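You operate a simulated robot arm through the tools that you are given. There is no shell and no other tool.

You run a simulated two-armed robot. Do the job below in one go: nothing can be reset, and whatever is moved stays where it is left.

JOB
Make up the blend on the recipe board in the open glass jar.
Fine: two measures of the top flour, then one of the bottom one; the jar ends on the sliding tray under that last hopper; spill nothing, push no other lever, leave the other jar. Set down upright: glass jar.

Only the result counts: the job must be done as asked and must still hold three seconds after the hand-in. Knocking over, shifting, dropping, spilling or breaking anything else fails it.

ROBOT AND FRAMES
Two 7-joint arms with fingered hands on one trunk that stands fixed in place. Base frame: the origin is at the foot of the trunk, x ahead of it, y to its left, z up. Units: mm, degrees, N and s.
The left shoulder is at [26, 170, 1298], the right one opposite. With the tool pointing down near the work surface each hand reaches from about 100 to 720 mm from the base axis, measured 20 degrees to its own side. Payload 4 kg a hand.
The TCP of each hand is the grasp point between the finger pads, 26 mm short of the fingertips. In the tool frame z runs along the fingers and y along their closing line. The gripper opens to 132 mm; its body begins 73 mm behind the TCP. The gripper is a hand of 4 fingers: y runs from the thumb to the fingers, the wrist lies at [0, 0, -224] in the tool frame, and closing takes about 1.5 s.
Orientation is that of the tool frame in the base frame, as a unit quaternion [x, y, z, w]. With the fingers straight down and closing along the base's y, the tool's x points along the base's -x, its y along +y and its z along -z.

CONTROLS
- The arms move only by the tool nudge_tool. It takes "left_commands", "right_commands" or both (then of equal length, played together; a hand with none holds still); each is a list of rows, each a list of 6 numbers: the turn, a rotation vector about the base's x, y, z in degrees, then the shift along the base's x, y, z in mm. In form: [[ax, ay, az, x, y, z], ...]. A call has 1 to 20 rows; each row is the pose to reach, as a shift and turn from the pose commanded when the call began. "left_claw" and "right_claw" are, for a hand that has rows, the gripper command, from -1 (shut) to 1 (fully open), values between in proportion, set as the call begins (left out, the last holds). A row lasts 0.2 s, in which the tool goes at most 50 mm and 8.6 degrees; a call with a longer step from one row to the next is refused whole, and so is a gripper value outside its range. Where a pose cannot be reached the arm comes as near as it can. A force on the tool above 40 N (or 10 N above the force at the start of the call, whichever is more), or a blocked arm, ends the call early, and 0.2 s more pass. The fingers move at their own pace (about 45 mm/s each) and stop on an object; they squeeze with about 28 N. The grip force told is the motor's: it shows also when the fingers shut on nothing. Time passes only in rows, and 0.2 s behind the last, so rows that repeat a pose let the fingers close. The reply holds the time, the measured pose of the TCP, the force on the tool along the base axes, the opening and the grip force, in the units named above and with some noise, with the torque about the TCP (base axes, N m) and any sound that the robot's microphone picked up, and new pictures: "views" is both (left out), scene, wrist or none (wrist: the cameras of the hands that moved).
- Cameras (640 x 400 px; columns grow to the right, rows downward): "scene" is now at [101.9, -36.9, 1485]; the picture's right is [-0.41, -0.91, 0.00], its down [-0.42, 0.19, -0.89] and it looks along [0.81, -0.37, -0.46] (base axes); focal length 292 px, centre (320, 200). "left" rides on the left gripper at [-68, 2, -97] in its tool frame; the picture's right is [-0.03, -1.00, 0.00], its down [0.82, -0.02, -0.58] and it looks along [0.58, -0.01, 0.82] (tool axes); focal length 270 px, centre (320, 200). "right" rides on the right gripper at [68, 2, -97] in its tool frame; the picture's right is [-0.03, 1.00, 0.00], its down [-0.82, -0.02, -0.58] and it looks along [-0.58, -0.01, 0.82] (tool axes); focal length 270 px, centre (320, 200). There is no depth. A picture from a camera that has moved, and an enlarged one, comes with that camera's place and axes in the base frame and with its lens.
- lift_body(by): moves the trunk up (or, below 0, down) by that many mm; the arms and the scene camera ride with it, the base frame stays. It gives what a move gives, with no picture.
- move_fingers(finger1, finger2, finger3, thumb_bend, hand): sets how far each is bent, from 0 (flat) to 1 (curled in); at 0.3 the hand is open as for a grip, at 0.7 the pads meet at the TCP. One left out holds its place. A second passes; each finger stops where it meets its share of the squeeze, and holds until it gets a number again. A gripper value or a shape takes the hand back. It gives what a move gives, with no picture; readings hold the bend of each and the force on the fingers (four entries, about 0 where the hand has none), thumb and palm.
- preshape(shape, hand): the hand has 4 fingers and takes this shape, open, in about a second: jaw (thumb against the fingers, like two jaws); tri (thumb and two fingers); tip (a fingertip pinch); poke (one finger out to press); point (the index stretched); flat (the hand flat); cup (the hand cupped); fist (a fist). The gripper value then closes the fingers along that shape, each until it touches; the sizes above hold for jaw. It gives what a move gives, with no picture.
- aim_head(pan, tilt): turns the head with the scene camera to pan (to the left, within 86 degrees either way) and tilt (down, from -29 to 69), counted from straight ahead of the robot (the tilt from the chest, where the trunk bows). It gives what a move gives, and a new picture of the scene camera.
- zoom(camera, box): a new picture of the part [left, top, right, bottom] of that camera's present view, enlarged. It takes no simulated time.
- finish_job(): hands the job in; it is judged then, once.

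Nothing tells you positions but the pictures and the camera data. Unless the task says otherwise, let go and move clear before handing in.

The tools are called after "Call:" as name(argument=value, ...) on one line, values as JSON. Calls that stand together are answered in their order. nudge_tool: Moves the arms, as the interface text tells. Its arguments: {"type":"object","properties":{"left_commands":{"type":"array","items":{"type":"array","items":{"type":"number"}}},"left_claw":{"type":"number"},"right_commands":{"type":"array","items":{"type":"array","items":{"type":"number"}}},"right_claw":{"type":"number"},"views":{"type":"string","enum":["both","scene","wrist","none"]}},"required":[]} The other tools are called the same way: lift_body (by) moves the trunk up or down; preshape (shape, hand) gives the hand a shape; move_fingers (finger1, finger2, finger3, thumb_bend, hand) moves the fingers one by one; aim_head (pan, tilt) turns the head that bears the scene camera; zoom (camera, box) takes an enlarged picture of a part of a camera's view; finish_job () hands the job in.

At the start:

```text
time_s: 0.0
left_eef_pos: [471.1, -40.3, 1312.0]
left_tool_rot: [0.0, 1.0, 0.0, 0.0]
left_wrist_force: [-0.2, 1.0, -0.3]
left_moment: [-0.03, 0.02, 0.0]
left_finger_gap: 131.9
left_grasp_force: 0.1
left_shape: jaw
left_bend: [0.3, 0.3, 0.3, 0.3]
left_finger forces: [0.1, 0.0, 0.0, 0.0, 0.0, 0.1]
right_eef_pos: [388.9, -436.2, 1359.5]
right_tool_rot: [0.0, 1.0, 0.0, 0.0]
right_wrist_force: [0.6, -0.9, -0.1]
right_moment: [0.01, -0.04, 0.0]
right_finger_gap: 131.9
right_grasp_force: 0.0
right_shape: jaw
right_bend: [0.3, 0.3, 0.3, 0.3]
right_finger forces: [0.0, 0.1, 0.0, 0.1, 0.0, 0.0]
trunk travel left (down, up): [-525.0, 230.0]
head pan, tilt (commanded): [-24.5, 27.2]
```

scene: 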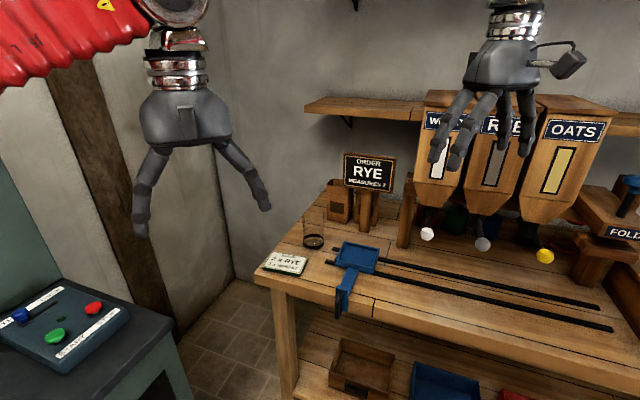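
right: 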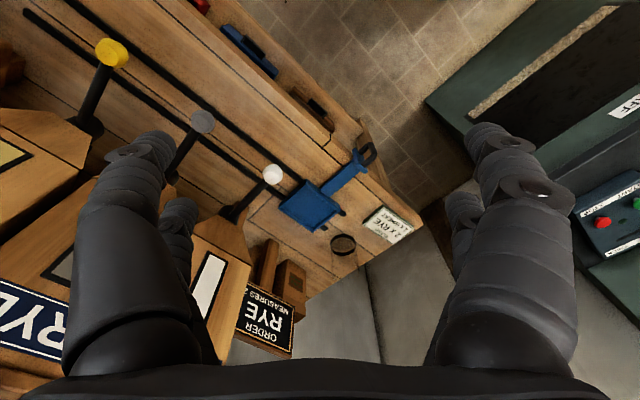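
left: 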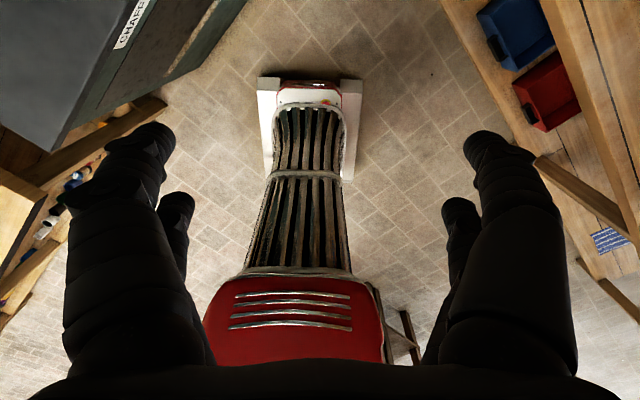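

I see a bench with a row of hoppers (W…, RYE, OATS), a sliding tray on rails, a recipe card, an order sign and a dark glass jar. I'll zoom in to read the signs before I move anything.

Call:
zoom(camera="scene", box=[240, 140, 420, 320])

Call:
zoom(camera="scene", box=[400, 80, 640, 280])

Call:
zoom(camera="right", box=[220, 120, 420, 360])

```text
2.22 times, centred on (330, 230) of scene
camera zoom: at [101.9, -36.9, 1485.0], right [-0.41, -0.91, 0.0], down [-0.42, 0.19, -0.89], along [0.81, -0.37, -0.46], focal length 648 px, centre (298, 133)
```

zoom: 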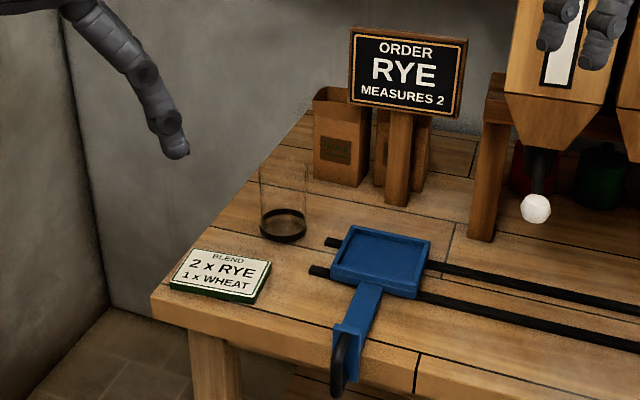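

```text
2.00 times, centred on (520, 180) of scene
camera zoom: at [101.9, -36.9, 1485.0], right [-0.41, -0.91, 0.0], down [-0.42, 0.19, -0.89], along [0.81, -0.37, -0.46], focal length 583 px, centre (-80, 240)
```

zoom: 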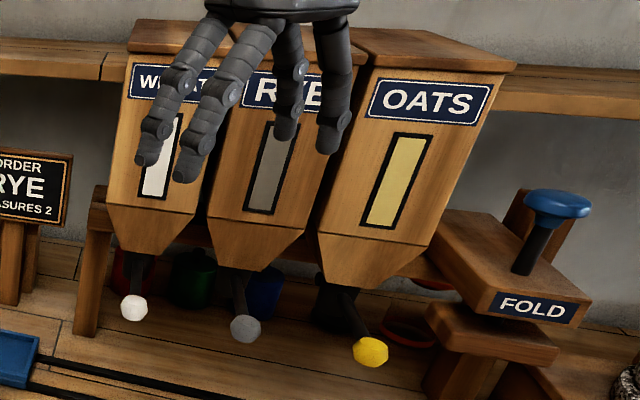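

```text
1.67 times, centred on (320, 240) of right
camera zoom: at [320.7, -434.1, 1456.0], right [0.03, 1.0, 0.0], down [0.82, -0.02, 0.58], along [0.58, -0.02, -0.82], focal length 450 px, centre (320, 133)
```

zoom: 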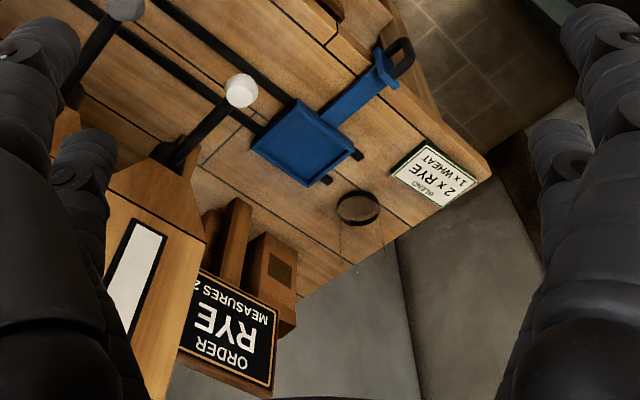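

The recipe board reads 2 x RYE then 1 x WHEAT. I put the jar near (920,-383,855), the tray near (783,-479), and the knobs near (531,-517,1088) for white and (445,-601,1090) for grey. Next I'll turn the head to look over the rest of the bench.

Call:
aim_head(pan=-60, tilt=30)

Call:
aim_head(pan=-35, tilt=45)

```text
time_s: 1.0
left_eef_pos: [470.3, -40.4, 1314.2]
left_tool_rot: [0.0, 1.0, 0.0, 0.0]
left_wrist_force: [1.0, -0.1, -0.6]
left_moment: [0.03, 0.0, -0.02]
left_finger_gap: 131.8
left_grasp_force: 0.2
left_shape: jaw
left_bend: [0.3, 0.3, 0.3, 0.3]
left_finger forces: [0.0, 0.0, 0.1, 0.0, 0.1, 0.0]
right_eef_pos: [389.4, -435.8, 1360.0]
right_tool_rot: [0.001, 1.0, 0.0, -0.001]
right_wrist_force: [1.1, -0.7, 0.3]
right_moment: [-0.01, 0.0, 0.03]
right_finger_gap: 131.9
right_grasp_force: 0.1
right_shape: jaw
right_bend: [0.3, 0.3, 0.3, 0.3]
right_finger forces: [0.0, 0.1, 0.1, 0.0, 0.1, 0.1]
trunk travel left (down, up): [-525.0, 230.0]
head pan, tilt (commanded): [-60.0, 30.0]
camera scene: at [63.9, -77.3, 1480.5], right [-0.87, -0.5, 0.0], down [-0.25, 0.43, -0.87], along [0.43, -0.75, -0.5], focal length 292 px, centre (320, 200)
```

scene: 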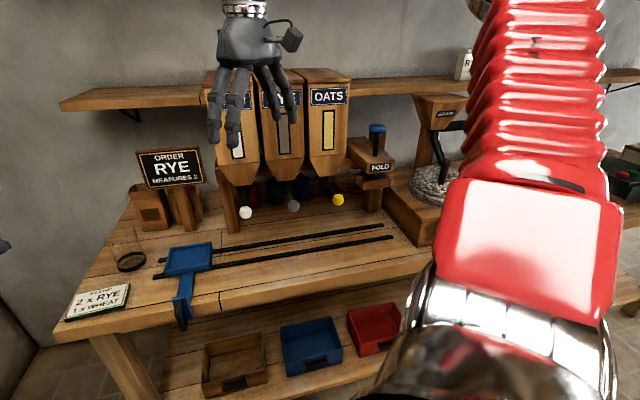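

```text
time_s: 1.9
left_eef_pos: [470.0, -39.6, 1312.3]
left_tool_rot: [0.0, 1.0, -0.001, -0.001]
left_wrist_force: [0.2, -0.7, 1.0]
left_moment: [0.01, -0.01, 0.0]
left_finger_gap: 131.7
left_grasp_force: 0.0
left_shape: jaw
left_bend: [0.3, 0.3, 0.3, 0.3]
left_finger forces: [0.0, 0.0, 0.0, 0.0, 0.0, 0.0]
right_eef_pos: [388.2, -435.9, 1360.0]
right_tool_rot: [0.001, 1.0, -0.001, -0.001]
right_wrist_force: [-0.3, 0.5, 0.0]
right_moment: [0.03, 0.01, 0.02]
right_finger_gap: 131.8
right_grasp_force: 0.0
right_shape: jaw
right_bend: [0.3, 0.3, 0.3, 0.3]
right_finger forces: [0.1, 0.0, 0.0, 0.1, 0.0, 0.1]
trunk travel left (down, up): [-525.0, 230.0]
head pan, tilt (commanded): [-35.0, 45.0]
camera scene: at [85.2, -45.7, 1458.0], right [-0.57, -0.82, 0.0], down [-0.58, 0.41, -0.71], along [0.58, -0.41, -0.71], focal length 292 px, centre (320, 200)
```

scene: 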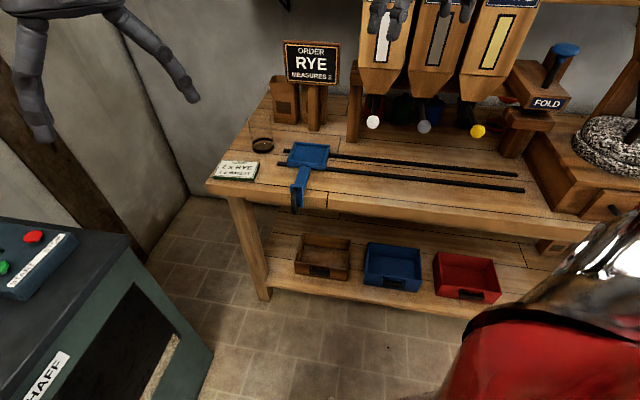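

This view shows the whole bench, with coloured containers behind the hoppers and a mill to the right. I'll zoom in on the levers, the tray and those containers.

Call:
zoom(camera="scene", box=[330, 30, 590, 200])

Call:
zoom(camera="scene", box=[200, 60, 360, 220])

```text
2.35 times, centred on (460, 115) of scene
camera zoom: at [85.2, -45.7, 1458.0], right [-0.57, -0.82, 0.0], down [-0.58, 0.41, -0.71], along [0.58, -0.41, -0.71], focal length 686 px, centre (-9, 400)
```

zoom: 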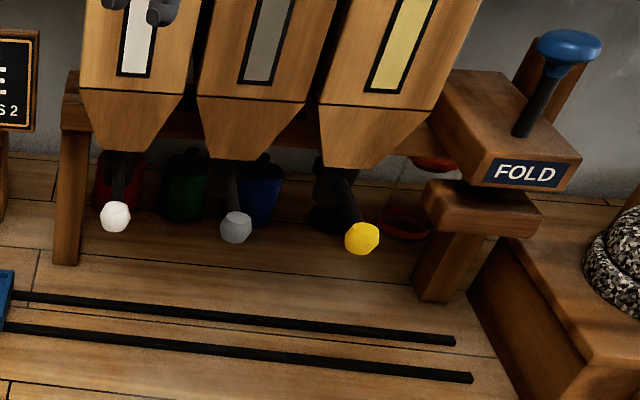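

```text
2.50 times, centred on (280, 140) of scene
camera zoom: at [85.2, -45.7, 1458.0], right [-0.57, -0.82, 0.0], down [-0.58, 0.41, -0.71], along [0.58, -0.41, -0.71], focal length 729 px, centre (420, 350)
```

zoom: 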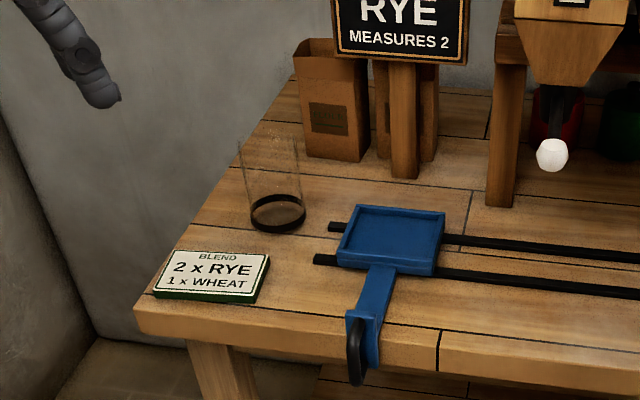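

The bench runs at 45° to the base: rails at n≈833 and 908 from the axis, levers sticking out horizontally at z≈1088, bench top at z≈855. The jar is far out, so I'll need a near-horizontal reach with the camera on top. First I'll turn the right hand in free air to see whether it can take that pose.

Call:
nudge_tool(right_commands=[[0, 0, -8.5, 0, 0, 0], [0, 0, -17, 0, 0, 0], [0, 0, -25.5, 0, 0, 0], [0, 0, -34, 0, 0, 0], [0, 0, -42.5, 0, 0, 0], [0, 0, -51, 0, 0, 0], [0, 0, -59.5, 0, 0, 0], [0, 0, -68, 0, 0, 0], [0, 0, -76.5, 0, 0, 0], [0, 0, -85, 0, 0, 0]], views="scene")

```text
time_s: 4.1
left_eef_pos: [469.9, -40.9, 1311.6]
left_tool_rot: [0.0, 1.0, 0.001, 0.0]
left_wrist_force: [-0.3, -0.3, -1.8]
left_moment: [0.03, 0.02, 0.01]
left_finger_gap: 131.9
left_grasp_force: 0.1
left_shape: jaw
left_bend: [0.3, 0.3, 0.3, 0.3]
left_finger forces: [0.1, 0.1, 0.0, 0.0, 0.0, 0.0]
right_eef_pos: [391.6, -467.6, 1362.1]
right_tool_rot: [0.674, 0.739, 0.002, -0.003]
right_wrist_force: [0.4, 0.6, -0.2]
right_moment: [0.04, 0.03, -0.01]
right_finger_gap: 131.7
right_grasp_force: 0.1
right_shape: jaw
right_bend: [0.3, 0.3, 0.3, 0.3]
right_finger forces: [0.0, 0.0, 0.0, 0.0, 0.0, 0.1]
right hand out of reach, approached as far as the arm can: row 10
trunk travel left (down, up): [-525.0, 230.0]
head pan, tilt (commanded): [-35.0, 45.0]
camera scene: at [85.5, -47.2, 1457.8], right [-0.57, -0.82, 0.0], down [-0.58, 0.41, -0.71], along [0.58, -0.4, -0.71], focal length 292 px, centre (320, 200)
```

scene: 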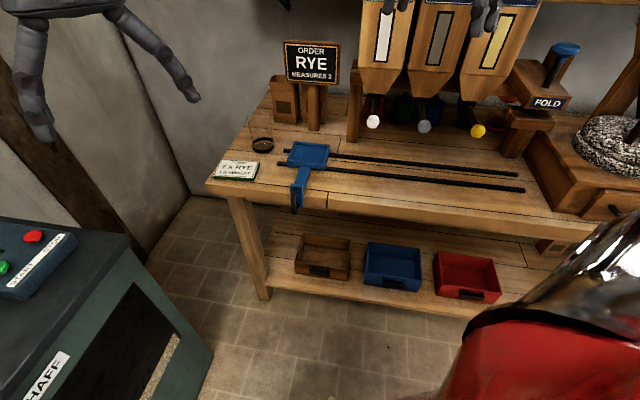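

At that height the wrist stopped at a yaw of about -80°. I'll bring the hand lower and in front of the shoulder, well short of the bench edge, where the forearm points forward and the turn should come more easily.

Call:
nudge_tool(right_commands=[[0, 0, 4, 5, 10, -30], [0, 0, 8, 10, 20, -60], [0, 0, 12, 15, 30, -90], [0, 0, 16, 20, 40, -120], [0, 0, 20, 25, 50, -150], [0, 0, 20, 30, 60, -180], [0, 0, 20, 35, 70, -210], [0, 0, 20, 40, 80, -240], [0, 0, 20, 40, 90, -240], [0, 0, 20, 40, 100, -240]], views="scene")

```text
time_s: 6.3
left_eef_pos: [470.4, -39.8, 1314.4]
left_tool_rot: [0.0, 1.0, 0.0, 0.0]
left_wrist_force: [-0.4, 0.8, -0.8]
left_moment: [0.01, 0.01, -0.02]
left_finger_gap: 132.0
left_grasp_force: 0.0
left_shape: jaw
left_bend: [0.3, 0.3, 0.3, 0.3]
left_finger forces: [0.0, 0.0, 0.0, 0.0, 0.0, 0.0]
right_eef_pos: [430.7, -377.0, 1122.0]
right_tool_rot: [0.536, 0.844, 0.001, -0.002]
right_wrist_force: [-0.1, 0.6, -0.1]
right_moment: [-0.03, 0.0, -0.02]
right_finger_gap: 132.4
right_grasp_force: 0.0
right_shape: jaw
right_bend: [0.3, 0.3, 0.3, 0.3]
right_finger forces: [0.0, 0.0, 0.0, 0.0, 0.1, 0.1]
right hand out of reach, approached as far as the arm can: row 10
trunk travel left (down, up): [-525.0, 230.0]
head pan, tilt (commanded): [-35.0, 45.0]
camera scene: at [85.7, -45.9, 1457.9], right [-0.57, -0.82, 0.0], down [-0.58, 0.41, -0.71], along [0.58, -0.41, -0.71], focal length 292 px, centre (320, 200)
```

scene: 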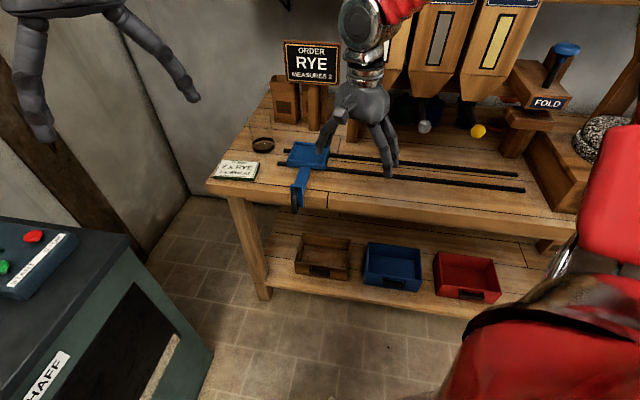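

The limit came up again at yaw -65°, so I'll test the opposite sense: swing the yaw back through zero to positive values in the same free air.

Call:
nudge_tool(right_commands=[[0, 0, 8, 0, -20, 0], [0, 0, 16, 0, -40, 0], [0, 0, 24, 0, -60, 0], [0, 0, 32, 0, -60, 0], [0, 0, 40, 0, -60, 0], [0, 0, 48, 0, -60, 0], [0, 0, 56, 0, -60, 0], [0, 0, 64, 0, -60, 0], [0, 0, 72, 0, -60, 0], [0, 0, 80, 0, -60, 0], [0, 0, 88, 0, -60, 0], [0, 0, 96, 0, -60, 0], [0, 0, 104, 0, -60, 0], [0, 0, 112, 0, -60, 0], [0, 0, 120, 0, -60, 0], [0, 0, 128, 0, -60, 0], [0, 0, 136, 0, -60, 0], [0, 0, 144, 0, -60, 0], [0, 0, 152, 0, -60, 0], [0, 0, 160, 0, -60, 0]], views="scene")

```text
time_s: 10.5
left_eef_pos: [469.9, -39.6, 1313.4]
left_tool_rot: [0.001, 1.0, 0.0, -0.001]
left_wrist_force: [0.4, -0.2, -0.5]
left_moment: [0.01, -0.01, -0.01]
left_finger_gap: 131.9
left_grasp_force: 0.1
left_shape: jaw
left_bend: [0.3, 0.3, 0.3, 0.3]
left_finger forces: [0.0, 0.0, 0.0, 0.0, 0.0, 0.0]
right_eef_pos: [433.3, -438.3, 1122.5]
right_tool_rot: [0.738, -0.675, 0.0, 0.0]
right_wrist_force: [-1.0, -0.2, 0.0]
right_moment: [-0.01, 0.02, 0.0]
right_finger_gap: 131.7
right_grasp_force: 0.1
right_shape: jaw
right_bend: [0.3, 0.3, 0.3, 0.3]
right_finger forces: [0.0, 0.1, 0.1, 0.0, 0.0, 0.0]
trunk travel left (down, up): [-525.0, 230.0]
head pan, tilt (commanded): [-35.0, 45.0]
camera scene: at [85.3, -45.7, 1457.9], right [-0.57, -0.82, 0.0], down [-0.58, 0.41, -0.71], along [0.58, -0.41, -0.71], focal length 292 px, centre (320, 200)
```

scene: 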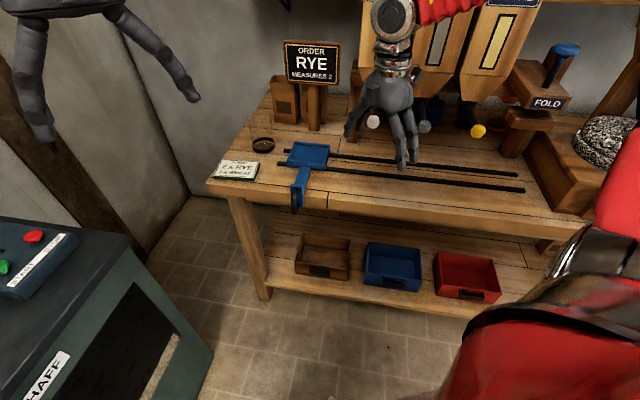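

Positive yaw works fine: it's now at about +95°. I'll keep going toward +167°, which puts the camera side away from the robot.

Call:
nudge_tool(right_commands=[[0, 0, 8, 0, 0, 0], [0, 0, 16, 0, 0, 0], [0, 0, 24, 0, 0, 0], [0, 0, 32, 0, 0, 0], [0, 0, 40, 0, 0, 0], [0, 0, 48, 0, 0, 0], [0, 0, 56, 0, 0, 0], [0, 0, 64, 0, 0, 0], [0, 0, 72, 0, 0, 0]], views="scene")

```text
time_s: 12.5
left_eef_pos: [470.2, -39.8, 1313.2]
left_tool_rot: [0.0, 1.0, 0.0, 0.0]
left_wrist_force: [0.0, -0.2, 0.1]
left_moment: [0.05, -0.01, -0.03]
left_finger_gap: 132.0
left_grasp_force: 0.1
left_shape: jaw
left_bend: [0.3, 0.3, 0.3, 0.3]
left_finger forces: [0.0, 0.0, 0.0, 0.1, 0.0, 0.0]
right_eef_pos: [431.7, -438.5, 1124.7]
right_tool_rot: [0.994, -0.112, -0.001, 0.0]
right_wrist_force: [-0.3, -0.1, -0.5]
right_moment: [0.02, 0.04, 0.04]
right_finger_gap: 132.0
right_grasp_force: 0.0
right_shape: jaw
right_bend: [0.3, 0.3, 0.3, 0.3]
right_finger forces: [0.0, 0.0, 0.1, 0.0, 0.0, 0.0]
trunk travel left (down, up): [-525.0, 230.0]
head pan, tilt (commanded): [-35.0, 45.0]
camera scene: at [85.3, -45.6, 1457.9], right [-0.57, -0.82, 0.0], down [-0.58, 0.41, -0.71], along [0.58, -0.41, -0.71], focal length 292 px, centre (320, 200)
```

scene: 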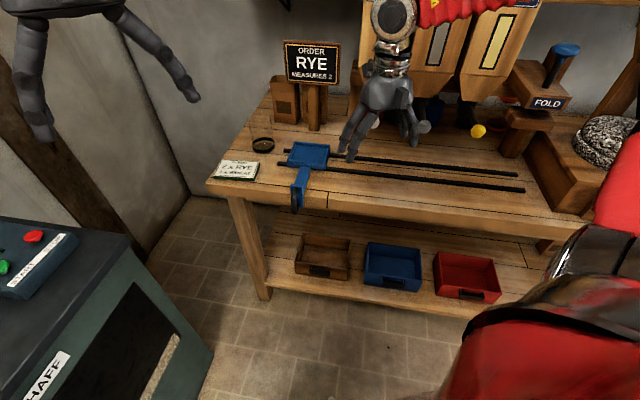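

The yaw is now about 167° with the fingers still down. Next I'll pitch the right hand forward toward the jar's bearing, sliding toward clear space left of the hoppers, and move the left hand farther left out of the way.

Call:
nudge_tool(right_commands=[[-1.8, -7.8, 0, 20, 22, 0], [-3.6, -15.6, 0, 40, 44, 0], [-5.4, -23.4, 0, 60, 66, 0], [-7.3, -31.2, 0, 80, 88, 0], [-9.1, -39.0, 0, 100, 110, 0], [-10.9, -46.8, 0, 120, 132, 0], [-12.7, -54.5, 0, 140, 154, 0], [-14.5, -62.3, 0, 160, 176, 0]], left_commands=[[0, 0, 0, 0, 30, 0], [0, 0, 0, 0, 60, 0], [0, 0, 0, 0, 90, 0], [0, 0, 0, 0, 120, 0], [0, 0, 0, 0, 150, 0], [0, 0, 0, 0, 180, 0], [0, 0, 0, 0, 210, 0], [0, 0, 0, 0, 240, 0]], views="both")

```text
time_s: 14.3
left_eef_pos: [468.3, 203.7, 1314.6]
left_tool_rot: [0.0, 1.0, -0.001, -0.001]
left_wrist_force: [0.8, 0.6, -0.3]
left_moment: [0.01, 0.03, 0.0]
left_finger_gap: 131.7
left_grasp_force: 0.0
left_shape: jaw
left_bend: [0.3, 0.3, 0.3, 0.3]
left_finger forces: [0.0, 0.0, 0.1, 0.0, 0.0, 0.1]
right_eef_pos: [592.1, -258.0, 1124.0]
right_tool_rot: [0.843, -0.096, 0.527, 0.059]
right_wrist_force: [-0.4, 0.1, 0.9]
right_moment: [-0.02, -0.01, -0.06]
right_finger_gap: 132.1
right_grasp_force: 0.1
right_shape: jaw
right_bend: [0.3, 0.3, 0.3, 0.3]
right_finger forces: [0.0, 0.0, 0.1, 0.1, 0.0, 0.0]
trunk travel left (down, up): [-525.0, 230.0]
head pan, tilt (commanded): [-35.0, 45.0]
camera scene: at [86.1, -43.8, 1457.9], right [-0.57, -0.82, 0.0], down [-0.58, 0.4, -0.71], along [0.58, -0.41, -0.71], focal length 292 px, centre (320, 200)
camera right: at [537.5, -246.6, 1227.8], right [-0.24, -0.97, -0.02], down [-0.85, 0.22, -0.48], along [0.47, -0.09, -0.88], focal length 270 px, centre (320, 200)
camera left: at [536.8, 206.2, 1411.4], right [0.03, -1.0, 0.0], down [-0.82, -0.02, 0.58], along [-0.58, -0.02, -0.82], focal length 270 px, centre (320, 200)
```

scene: 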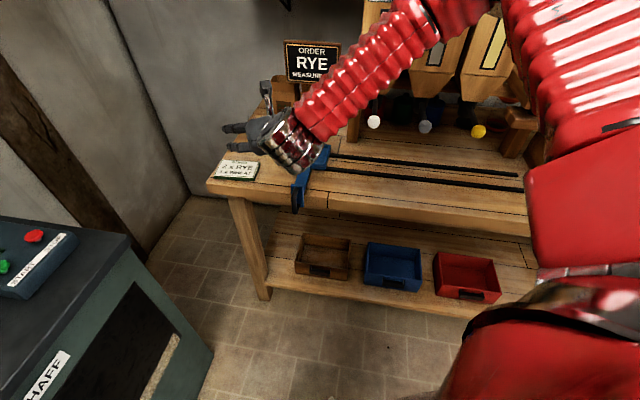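
right: 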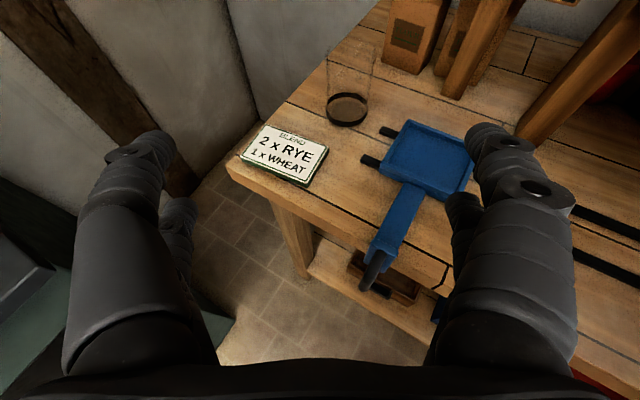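
left: 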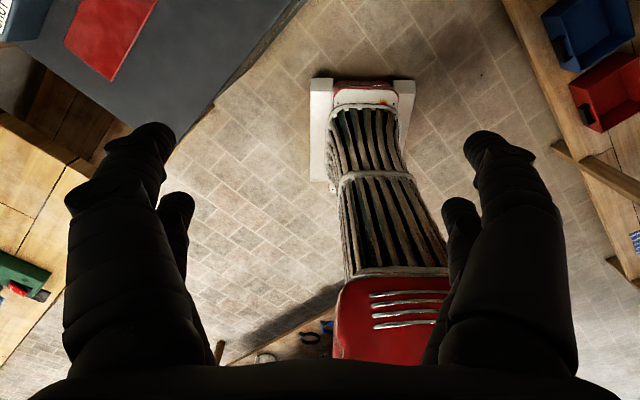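

The forward-pitched pose works, and the right wrist camera now sees the jar, card and tray clearly. I'll zoom in there to refine the positions.

Call:
zoom(camera="right", box=[240, 20, 400, 120])

Call:
zoom(camera="right", box=[330, 90, 490, 310])

```text
4.00 times, centred on (320, 70) of right
camera zoom: at [537.5, -246.6, 1227.8], right [-0.24, -0.97, -0.02], down [-0.85, 0.22, -0.48], along [0.47, -0.09, -0.88], focal length 1081 px, centre (320, 720)
```

zoom: 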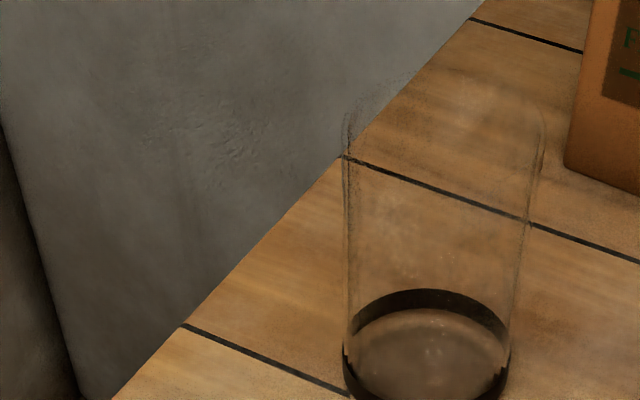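

```text
1.82 times, centred on (410, 200) of right
camera zoom: at [537.5, -246.6, 1227.8], right [-0.24, -0.97, -0.02], down [-0.85, 0.22, -0.48], along [0.47, -0.09, -0.88], focal length 491 px, centre (156, 200)
```

zoom: 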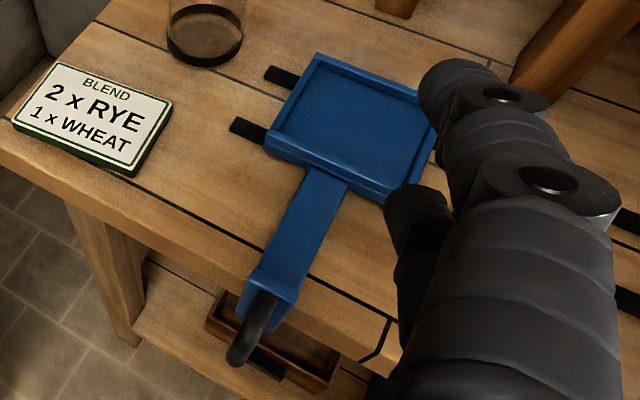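

The jar is a glass cylinder about 80 mm across and 110 mm tall, with its base near (921,-383,855). I'll test the reach above it, high over the bench, before coming down.

Call:
nudge_tool(right_commands=[[0, 0, 0, 10, 0, 40], [0, 0, 0, 45, -10, 70], [0, 0, 0, 85, -25, 80], [0, 0, 0, 125, -40, 80], [0, 0, 0, 165, -55, 80], [0, 0, 0, 205, -70, 80], [0, 0, 0, 245, -85, 80], [0, 0, 0, 285, -100, 80], [0, 0, 0, 308, -112, 80]], views="both")

```text
time_s: 16.3
left_eef_pos: [467.4, 202.8, 1314.1]
left_tool_rot: [-0.001, 1.0, 0.0, -0.001]
left_wrist_force: [-1.0, 1.1, -0.2]
left_moment: [-0.01, -0.01, -0.01]
left_finger_gap: 131.9
left_grasp_force: 0.0
left_shape: jaw
left_bend: [0.3, 0.3, 0.3, 0.3]
left_finger forces: [0.1, 0.0, 0.1, 0.0, 0.0, 0.0]
right_eef_pos: [826.1, -388.5, 1224.6]
right_tool_rot: [0.843, -0.097, 0.526, 0.061]
right_wrist_force: [0.5, -0.7, -0.4]
right_moment: [0.01, -0.01, 0.03]
right_finger_gap: 131.7
right_grasp_force: 0.0
right_shape: jaw
right_bend: [0.3, 0.3, 0.3, 0.3]
right_finger forces: [0.1, 0.0, 0.0, 0.0, 0.0, 0.0]
right hand out of reach, approached as far as the arm can: row 7, 8, 9
trunk travel left (down, up): [-525.0, 230.0]
head pan, tilt (commanded): [-35.0, 45.0]
camera scene: at [85.7, -45.7, 1457.9], right [-0.57, -0.82, 0.0], down [-0.58, 0.41, -0.71], along [0.58, -0.41, -0.71], focal length 292 px, centre (320, 200)
camera right: at [770.9, -377.5, 1328.1], right [-0.24, -0.97, -0.02], down [-0.85, 0.22, -0.48], along [0.47, -0.09, -0.88], focal length 270 px, centre (320, 200)
```

scene: 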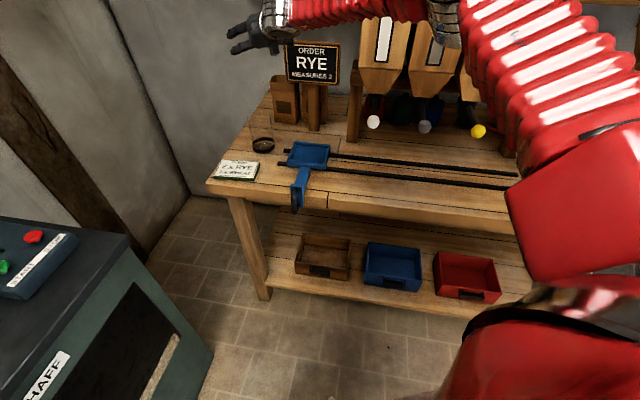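
right: 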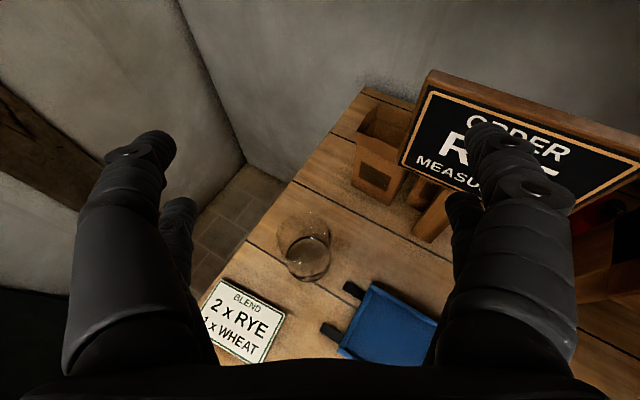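

The hand stopped at about (826,-388,1225), short of what the jar needs. I'll probe how far it can go outward from here, flattening the pitch to see what sets the limit.

Call:
nudge_tool(right_commands=[[-1.0, -4.2, 0, 20, -5, 0], [-2.0, -8.4, 0, 40, -10, 0], [-3.0, -12.6, 0, 60, -15, 0], [-4.0, -16.8, 0, 80, -20, 0]], views="none")

Call:
nudge_tool(right_commands=[[0, 0, 0, 20, 0, -10], [0, 0, 0, 40, 0, -20]], views="none")

```text
time_s: 17.3
left_eef_pos: [467.8, 202.2, 1314.9]
left_tool_rot: [-0.001, 1.0, -0.001, 0.0]
left_wrist_force: [-0.5, -0.2, -0.1]
left_moment: [0.02, 0.02, 0.01]
left_finger_gap: 131.8
left_grasp_force: 0.2
left_shape: jaw
left_bend: [0.3, 0.3, 0.3, 0.3]
left_finger forces: [0.0, 0.1, 0.0, 0.0, 0.0, 0.1]
right_eef_pos: [838.9, -420.2, 1249.9]
right_tool_rot: [0.759, -0.09, 0.64, 0.078]
right_wrist_force: [0.8, 1.0, 0.3]
right_moment: [-0.03, 0.01, 0.03]
right_finger_gap: 131.7
right_grasp_force: 0.2
right_shape: jaw
right_bend: [0.3, 0.3, 0.3, 0.3]
right_finger forces: [0.1, 0.1, 0.0, 0.0, 0.1, 0.0]
right hand out of reach, approached as far as the arm can: row 1, 2, 3, 4
trunk travel left (down, up): [-525.0, 230.0]
head pan, tilt (commanded): [-35.0, 45.0]
```

```text
time_s: 17.9
left_eef_pos: [467.2, 202.3, 1315.3]
left_tool_rot: [0.0, 1.0, 0.0, -0.001]
left_wrist_force: [0.3, 0.0, 0.1]
left_moment: [0.0, -0.01, 0.01]
left_finger_gap: 131.9
left_grasp_force: 0.0
left_shape: jaw
left_bend: [0.3, 0.3, 0.3, 0.3]
left_finger forces: [0.1, 0.1, 0.1, 0.1, 0.0, 0.0]
right_eef_pos: [841.3, -422.6, 1255.2]
right_tool_rot: [0.758, -0.088, 0.642, 0.076]
right_wrist_force: [-1.2, -0.4, 0.3]
right_moment: [0.01, 0.0, -0.03]
right_finger_gap: 132.0
right_grasp_force: 0.0
right_shape: jaw
right_bend: [0.3, 0.3, 0.3, 0.3]
right_finger forces: [0.1, 0.0, 0.0, 0.0, 0.0, 0.0]
right hand out of reach, approached as far as the arm can: row 1, 2
trunk travel left (down, up): [-525.0, 230.0]
head pan, tilt (commanded): [-35.0, 45.0]
```

I'll check the picture to see how bent the elbow is at this limit.

Call:
aim_head(pan=-40, tilt=15)

```text
time_s: 18.9
left_eef_pos: [467.3, 202.0, 1315.0]
left_tool_rot: [0.0, 1.0, -0.001, -0.001]
left_wrist_force: [0.0, -0.6, -1.4]
left_moment: [0.01, 0.02, 0.01]
left_finger_gap: 131.9
left_grasp_force: 0.2
left_shape: jaw
left_bend: [0.3, 0.3, 0.3, 0.3]
left_finger forces: [0.0, 0.0, 0.0, 0.1, 0.1, 0.0]
right_eef_pos: [842.3, -423.6, 1254.5]
right_tool_rot: [0.759, -0.089, 0.641, 0.077]
right_wrist_force: [-0.3, 0.8, -0.4]
right_moment: [0.01, -0.01, 0.02]
right_finger_gap: 132.1
right_grasp_force: 0.1
right_shape: jaw
right_bend: [0.3, 0.3, 0.3, 0.3]
right_finger forces: [0.0, 0.0, 0.1, 0.0, 0.1, 0.1]
trunk travel left (down, up): [-525.0, 230.0]
head pan, tilt (commanded): [-40.0, 15.0]
camera scene: at [90.6, -59.0, 1504.6], right [-0.64, -0.77, 0.0], down [-0.2, 0.17, -0.97], along [0.74, -0.62, -0.26], focal length 292 px, centre (320, 200)
```

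scene: 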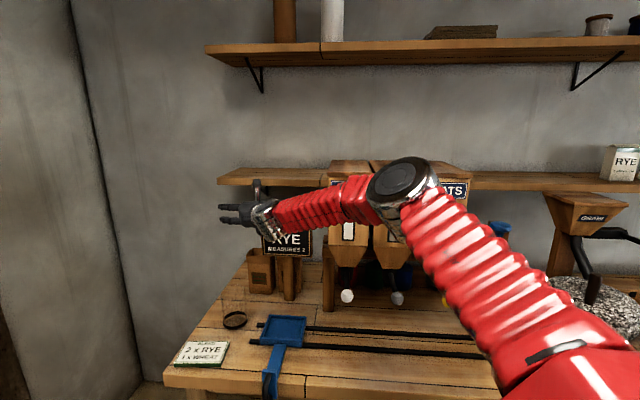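

The elbow is still bent by about 50° and the links come to about 708 mm, so arm length isn't what stops it. It's probably a roll or wrist joint, so I'll roll the hand about its pointing axis while pushing outward and see if the reach grows.

Call:
nudge_tool(right_commands=[[7.7, -1.8, -1.3, 0, 0, 0], [15.4, -3.6, -2.6, 0, 0, 0], [23, -5.5, -4, 10, 0, 0], [30.7, -7.3, -5.3, 30, 10, -10], [38.4, -9.1, -6.6, 50, 20, -20]], views="none")

```text
time_s: 20.1
left_eef_pos: [467.5, 202.9, 1316.0]
left_tool_rot: [0.001, 1.0, -0.001, -0.001]
left_wrist_force: [0.4, -0.2, -0.5]
left_moment: [0.0, -0.03, 0.01]
left_finger_gap: 132.0
left_grasp_force: 0.1
left_shape: jaw
left_bend: [0.3, 0.3, 0.3, 0.3]
left_finger forces: [0.1, 0.0, 0.1, 0.0, 0.0, 0.0]
right_eef_pos: [838.9, -413.5, 1253.8]
right_tool_rot: [0.68, -0.344, 0.631, -0.146]
right_wrist_force: [-0.3, -0.1, 0.7]
right_moment: [-0.03, -0.03, 0.01]
right_finger_gap: 132.0
right_grasp_force: 0.0
right_shape: jaw
right_bend: [0.3, 0.3, 0.3, 0.3]
right_finger forces: [0.0, 0.0, 0.0, 0.1, 0.0, 0.0]
right hand out of reach, approached as far as the arm can: row 2, 3, 4, 5
trunk travel left (down, up): [-525.0, 230.0]
head pan, tilt (commanded): [-40.0, 15.0]
```

Rolling didn't help. I'll pull back, undo the roll and go lower, then check the reach with the wrist below the shoulder.

Call:
nudge_tool(right_commands=[[-7.7, 1.8, 1.3, -30, 10, 0], [-15.4, 3.6, 2.6, -60, 20, -20], [-23, 5.5, 4, -90, 30, -50], [-30.7, 7.3, 5.3, -120, 40, -85], [-38.4, 9.1, 6.6, -130, 50, -125], [-38.4, 9.1, 6.6, -130, 60, -165], [-38.4, 9.1, 6.6, -130, 70, -205]], views="none")

```text
time_s: 21.6
left_eef_pos: [467.6, 204.5, 1314.8]
left_tool_rot: [0.0, 1.0, -0.001, -0.001]
left_wrist_force: [0.4, 0.7, -0.6]
left_moment: [-0.03, 0.04, 0.01]
left_finger_gap: 131.9
left_grasp_force: 0.0
left_shape: jaw
left_bend: [0.3, 0.3, 0.3, 0.3]
left_finger forces: [0.0, 0.0, 0.0, 0.0, 0.0, 0.0]
right_eef_pos: [761.7, -325.2, 1169.1]
right_tool_rot: [0.777, -0.113, 0.612, 0.089]
right_wrist_force: [0.5, 0.2, -0.6]
right_moment: [-0.02, 0.0, -0.03]
right_finger_gap: 131.8
right_grasp_force: 0.0
right_shape: jaw
right_bend: [0.3, 0.3, 0.3, 0.3]
right_finger forces: [0.1, 0.0, 0.0, 0.0, 0.1, 0.1]
right hand out of reach, approached as far as the arm can: row 1, 2, 3, 4, 5, 6, 7
trunk travel left (down, up): [-525.0, 230.0]
head pan, tilt (commanded): [-40.0, 15.0]
```

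Now lower heights with a flat hand are flagged too, which points to a wrist-bend limit while the forearm slopes down. I'll lower the trunk so the forearm can lie flatter. The floor area under both hands is clear, so I'll take it in steps.

Call:
lift_body(by=-150)

```text
time_s: 23.4
left_eef_pos: [470.2, 200.2, 1164.0]
left_tool_rot: [0.0, 1.0, 0.0, 0.0]
left_wrist_force: [-0.4, 0.1, -0.4]
left_moment: [0.0, -0.03, 0.04]
left_finger_gap: 132.1
left_grasp_force: 0.2
left_shape: jaw
left_bend: [0.3, 0.3, 0.3, 0.3]
left_finger forces: [0.0, 0.0, 0.0, 0.1, 0.0, 0.1]
right_eef_pos: [758.8, -325.1, 1027.9]
right_tool_rot: [0.777, -0.114, 0.613, 0.089]
right_wrist_force: [0.9, -0.2, -0.1]
right_moment: [-0.02, 0.0, 0.02]
right_finger_gap: 131.9
right_grasp_force: 0.1
right_shape: jaw
right_bend: [0.3, 0.3, 0.3, 0.3]
right_finger forces: [0.0, 0.0, 0.0, 0.0, 0.0, 0.1]
trunk travel left (down, up): [-375.0, 380.0]
head pan, tilt (commanded): [-40.0, 15.0]
```

With the shoulder now at about 1148, I'll try moving outward at a safe height of about 1060, clear above the jar, in small steps.

Call:
nudge_tool(right_commands=[[0, 0, 0, 10, -3, 20], [0, 0, 0, 25, -8, 35], [0, 0, 0, 40, -12, 35], [0, 0, 0, 55, -17, 35], [0, 0, 0, 70, -21, 35], [0, 0, 0, 85, -26, 35], [0, 0, 0, 100, -31, 35], [0, 0, 0, 115, -36, 35], [0, 0, 0, 130, -40, 35]], views="both")

```text
time_s: 25.4
left_eef_pos: [470.9, 199.8, 1163.1]
left_tool_rot: [0.0, 1.0, 0.0, -0.001]
left_wrist_force: [0.3, 0.6, 0.1]
left_moment: [0.03, 0.01, 0.02]
left_finger_gap: 131.8
left_grasp_force: 0.0
left_shape: jaw
left_bend: [0.3, 0.3, 0.3, 0.3]
left_finger forces: [0.0, 0.0, 0.0, 0.1, 0.0, 0.1]
right_eef_pos: [848.5, -376.5, 1073.6]
right_tool_rot: [0.777, -0.113, 0.613, 0.088]
right_wrist_force: [0.2, -0.1, 0.4]
right_moment: [0.03, 0.0, 0.01]
right_finger_gap: 132.1
right_grasp_force: 0.1
right_shape: jaw
right_bend: [0.3, 0.3, 0.3, 0.3]
right_finger forces: [0.0, 0.0, 0.0, 0.1, 0.0, 0.1]
right hand out of reach, approached as far as the arm can: row 6, 7, 8, 9
trunk travel left (down, up): [-375.0, 380.0]
head pan, tilt (commanded): [-40.0, 15.0]
camera scene: at [116.4, -59.1, 1353.5], right [-0.64, -0.77, 0.0], down [-0.2, 0.17, -0.97], along [0.74, -0.62, -0.26], focal length 292 px, centre (320, 200)
camera right: at [773.5, -356.7, 1162.6], right [-0.29, -0.96, -0.03], down [-0.72, 0.23, -0.66], along [0.64, -0.17, -0.75], focal length 270 px, centre (320, 200)
```

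scene: 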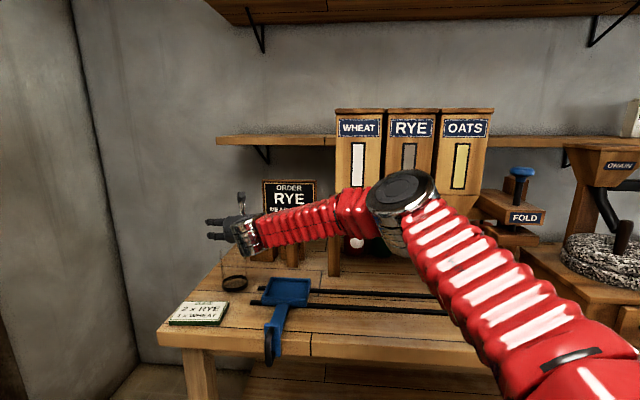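
right: 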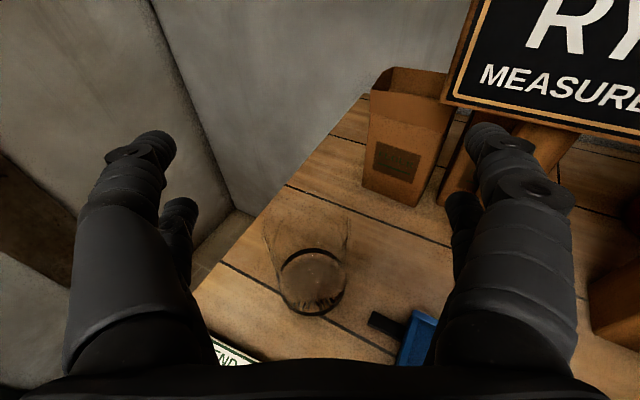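

Lowering the trunk also carried the camera forward by about 26 mm, so going lower may bring the shoulder nearer the jar. I'll pull the right hand back and up, bring the left hand clear of the machine, and then lower further.

Call:
nudge_tool(right_commands=[[0, 0, 0, -30, 10, 10], [0, 0, 0, -60, 20, 30], [0, 0, 0, -90, 30, 50], [0, 0, 0, -120, 40, 70], [0, 0, 0, -150, 50, 90]], left_commands=[[0, 0, 0, -5, -20, 0], [0, 0, 0, -10, -40, 0], [0, 0, 0, -15, -60, 0], [0, 0, 0, -20, -80, 0], [0, 0, 0, -25, -100, 0]], views="scene")

Call:
lift_body(by=-100)

Call:
aim_head(pan=-40, tilt=15)

```text
time_s: 26.6
left_eef_pos: [444.1, 100.1, 1161.9]
left_tool_rot: [-0.001, 1.0, 0.0, 0.0]
left_wrist_force: [-0.8, 0.1, 0.0]
left_moment: [0.02, 0.02, 0.04]
left_finger_gap: 132.0
left_grasp_force: 0.0
left_shape: jaw
left_bend: [0.3, 0.3, 0.3, 0.3]
left_finger forces: [0.0, 0.0, 0.1, 0.1, 0.0, 0.0]
right_eef_pos: [698.7, -327.2, 1163.7]
right_tool_rot: [0.777, -0.113, 0.613, 0.087]
right_wrist_force: [0.2, 0.1, 0.4]
right_moment: [-0.02, 0.0, 0.04]
right_finger_gap: 131.9
right_grasp_force: 0.1
right_shape: jaw
right_bend: [0.3, 0.3, 0.3, 0.3]
right_finger forces: [0.1, 0.1, 0.1, 0.0, 0.0, 0.0]
trunk travel left (down, up): [-375.0, 380.0]
head pan, tilt (commanded): [-40.0, 15.0]
camera scene: at [115.2, -59.3, 1353.6], right [-0.64, -0.77, 0.0], down [-0.2, 0.17, -0.97], along [0.74, -0.62, -0.26], focal length 292 px, centre (320, 200)
```

scene: 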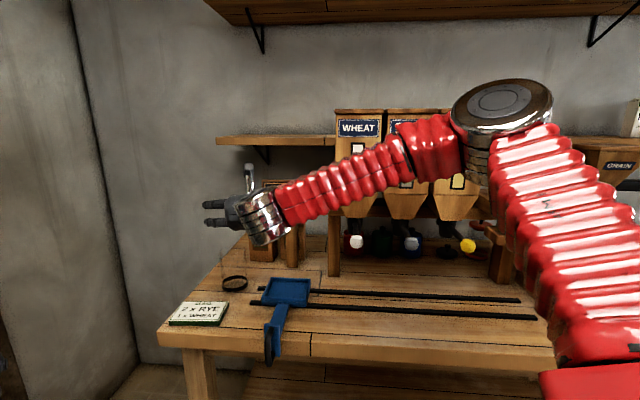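

```text
time_s: 27.9
left_eef_pos: [443.3, 99.1, 1064.3]
left_tool_rot: [0.0, 1.0, 0.0, 0.001]
left_wrist_force: [-0.1, -0.4, -0.5]
left_moment: [-0.01, -0.02, 0.0]
left_finger_gap: 132.0
left_grasp_force: 0.0
left_shape: jaw
left_bend: [0.3, 0.3, 0.3, 0.3]
left_finger forces: [0.1, 0.1, 0.1, 0.0, 0.0, 0.0]
right_eef_pos: [698.0, -325.0, 1066.2]
right_tool_rot: [0.776, -0.114, 0.614, 0.089]
right_wrist_force: [0.7, -0.2, 0.9]
right_moment: [0.0, 0.04, -0.03]
right_finger_gap: 131.6
right_grasp_force: 0.1
right_shape: jaw
right_bend: [0.3, 0.3, 0.3, 0.3]
right_finger forces: [0.0, 0.1, 0.0, 0.0, 0.1, 0.1]
trunk travel left (down, up): [-275.0, 480.0]
head pan, tilt (commanded): [-40.0, 15.0]
```

```text
time_s: 28.5
left_eef_pos: [444.0, 99.9, 1063.9]
left_tool_rot: [0.0, 1.0, 0.0, 0.0]
left_wrist_force: [0.0, 0.3, -0.1]
left_moment: [0.01, -0.01, -0.04]
left_finger_gap: 131.9
left_grasp_force: 0.1
left_shape: jaw
left_bend: [0.3, 0.3, 0.3, 0.3]
left_finger forces: [0.0, 0.0, 0.0, 0.0, 0.0, 0.1]
right_eef_pos: [699.6, -326.3, 1064.1]
right_tool_rot: [0.777, -0.113, 0.613, 0.088]
right_wrist_force: [-0.2, -0.8, 0.8]
right_moment: [-0.03, -0.04, 0.04]
right_finger_gap: 131.7
right_grasp_force: 0.0
right_shape: jaw
right_bend: [0.3, 0.3, 0.3, 0.3]
right_finger forces: [0.0, 0.0, 0.0, 0.1, 0.0, 0.0]
trunk travel left (down, up): [-275.0, 480.0]
head pan, tilt (commanded): [-40.0, 15.0]
camera scene: at [148.2, -59.0, 1251.5], right [-0.64, -0.77, 0.0], down [-0.2, 0.17, -0.97], along [0.74, -0.62, -0.26], focal length 292 px, centre (320, 200)
```

scene: 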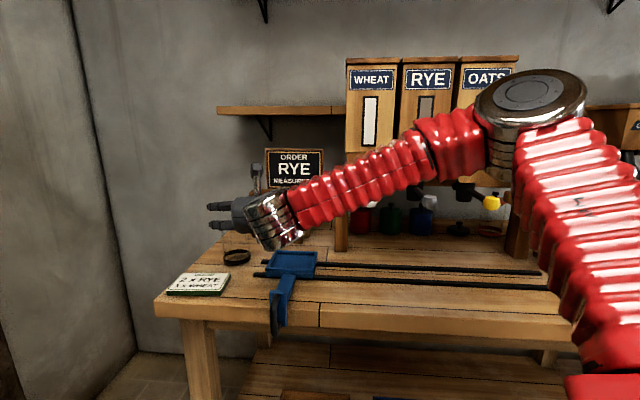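

The camera moved forward another 32 mm, so lowering the trunk does advance the shoulders. I'll try the outward reach above the jar again from here.

Call:
nudge_tool(right_commands=[[0, 0, 0, 20, -5, 0], [0, 0, 0, 40, -10, 0], [0, 0, 0, 60, -15, 0], [0, 0, 0, 80, -20, 0], [0, 0, 0, 100, -25, 0], [0, 0, 0, 120, -30, 0], [0, 0, 0, 140, -36, 0], [0, 0, 0, 160, -42, 0], [0, 0, 0, 180, -48, 0], [0, 0, 0, 200, -54, 0]], views="both")

```text
time_s: 30.7
left_eef_pos: [444.4, 99.2, 1062.7]
left_tool_rot: [0.0, 1.0, 0.0, -0.002]
left_wrist_force: [0.0, 0.8, 0.2]
left_moment: [-0.02, 0.02, 0.04]
left_finger_gap: 132.0
left_grasp_force: 0.0
left_shape: jaw
left_bend: [0.3, 0.3, 0.3, 0.3]
left_finger forces: [0.0, 0.1, 0.1, 0.1, 0.0, 0.0]
right_eef_pos: [895.9, -380.6, 1063.7]
right_tool_rot: [0.777, -0.114, 0.613, 0.089]
right_wrist_force: [-0.1, -0.3, -0.7]
right_moment: [-0.04, 0.01, 0.04]
right_finger_gap: 132.1
right_grasp_force: 0.0
right_shape: jaw
right_bend: [0.3, 0.3, 0.3, 0.3]
right_finger forces: [0.0, 0.0, 0.0, 0.0, 0.0, 0.0]
right hand out of reach, approached as far as the arm can: row 10
trunk travel left (down, up): [-275.0, 480.0]
head pan, tilt (commanded): [-40.0, 15.0]
camera scene: at [148.5, -59.2, 1251.4], right [-0.64, -0.77, 0.0], down [-0.2, 0.17, -0.97], along [0.74, -0.62, -0.26], focal length 292 px, centre (320, 200)
camera right: at [821.0, -360.8, 1152.5], right [-0.29, -0.96, -0.03], down [-0.71, 0.23, -0.66], along [0.64, -0.17, -0.75], focal length 270 px, centre (320, 200)
```

scene: 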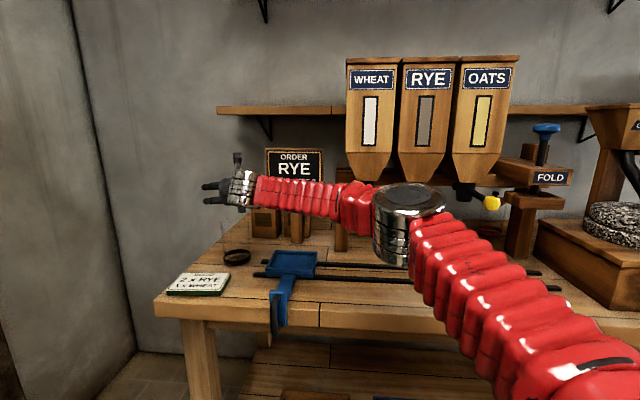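
right: 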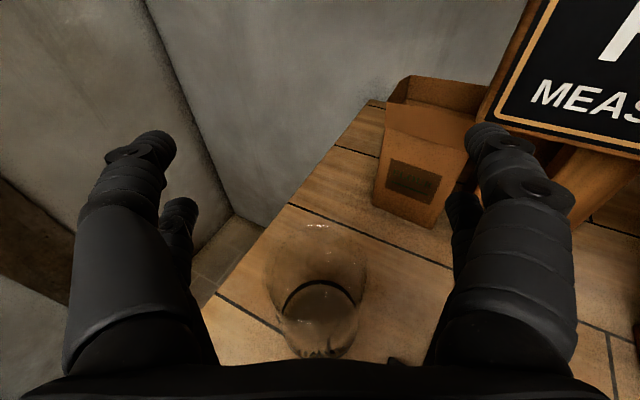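

That reached (896,-381,1064), so lowering helps a lot. I'll pull back, lower the trunk another 120 mm, and then come at the jar level and straddling it.

Call:
nudge_tool(right_commands=[[0, 0, 0, -40, 10, 10], [0, 0, 0, -80, 20, 20], [0, 0, 0, -120, 30, 30], [0, 0, 0, -155, 40, 40]], views="none")

Call:
lift_body(by=-120)

Call:
aim_head(pan=-30, tilt=20)

```text
time_s: 31.7
left_eef_pos: [444.8, 99.4, 1063.7]
left_tool_rot: [0.0, 1.0, 0.0, -0.001]
left_wrist_force: [0.7, -0.8, 0.5]
left_moment: [0.01, 0.02, -0.02]
left_finger_gap: 131.7
left_grasp_force: 0.1
left_shape: jaw
left_bend: [0.3, 0.3, 0.3, 0.3]
left_finger forces: [0.1, 0.1, 0.1, 0.1, 0.0, 0.0]
right_eef_pos: [738.3, -342.5, 1105.1]
right_tool_rot: [0.777, -0.114, 0.613, 0.088]
right_wrist_force: [-0.6, -0.7, 0.7]
right_moment: [-0.02, 0.07, 0.01]
right_finger_gap: 132.1
right_grasp_force: 0.1
right_shape: jaw
right_bend: [0.3, 0.3, 0.3, 0.3]
right_finger forces: [0.1, 0.1, 0.1, 0.0, 0.1, 0.0]
trunk travel left (down, up): [-275.0, 480.0]
head pan, tilt (commanded): [-40.0, 15.0]
```

```text
time_s: 33.2
left_eef_pos: [443.5, 100.5, 944.2]
left_tool_rot: [0.0, 1.0, 0.0, 0.0]
left_wrist_force: [0.8, -0.7, -0.7]
left_moment: [0.05, 0.01, -0.05]
left_finger_gap: 132.0
left_grasp_force: 0.1
left_shape: jaw
left_bend: [0.3, 0.3, 0.3, 0.3]
left_finger forces: [0.1, 0.1, 0.1, 0.1, 0.0, 0.0]
right_eef_pos: [737.9, -342.3, 985.4]
right_tool_rot: [0.777, -0.114, 0.613, 0.088]
right_wrist_force: [-0.8, -0.4, 0.0]
right_moment: [0.03, 0.0, 0.03]
right_finger_gap: 131.7
right_grasp_force: 0.1
right_shape: jaw
right_bend: [0.3, 0.3, 0.3, 0.3]
right_finger forces: [0.1, 0.1, 0.0, 0.0, 0.1, 0.0]
trunk travel left (down, up): [-155.0, 600.0]
head pan, tilt (commanded): [-40.0, 15.0]
```

```text
time_s: 34.0
left_eef_pos: [444.8, 99.5, 942.3]
left_tool_rot: [-0.001, 1.0, 0.0, 0.0]
left_wrist_force: [-0.1, -1.0, 0.0]
left_moment: [0.03, 0.03, 0.02]
left_finger_gap: 132.0
left_grasp_force: 0.0
left_shape: jaw
left_bend: [0.3, 0.3, 0.3, 0.3]
left_finger forces: [0.0, 0.0, 0.0, 0.1, 0.0, 0.0]
right_eef_pos: [738.7, -342.2, 984.7]
right_tool_rot: [0.776, -0.113, 0.614, 0.089]
right_wrist_force: [0.1, 0.7, -0.3]
right_moment: [-0.01, 0.01, -0.02]
right_finger_gap: 131.9
right_grasp_force: 0.1
right_shape: jaw
right_bend: [0.3, 0.3, 0.3, 0.3]
right_finger forces: [0.1, 0.1, 0.0, 0.0, 0.0, 0.0]
trunk travel left (down, up): [-155.0, 600.0]
head pan, tilt (commanded): [-30.0, 20.0]
camera scene: at [210.4, -45.6, 1117.8], right [-0.5, -0.87, 0.0], down [-0.3, 0.17, -0.94], along [0.81, -0.47, -0.34], focal length 292 px, centre (320, 200)
```

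scene: 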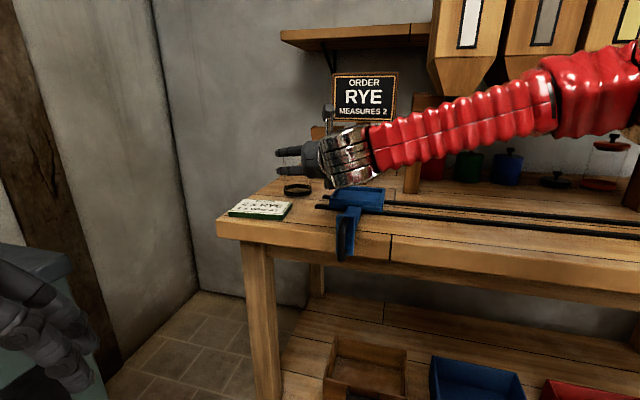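

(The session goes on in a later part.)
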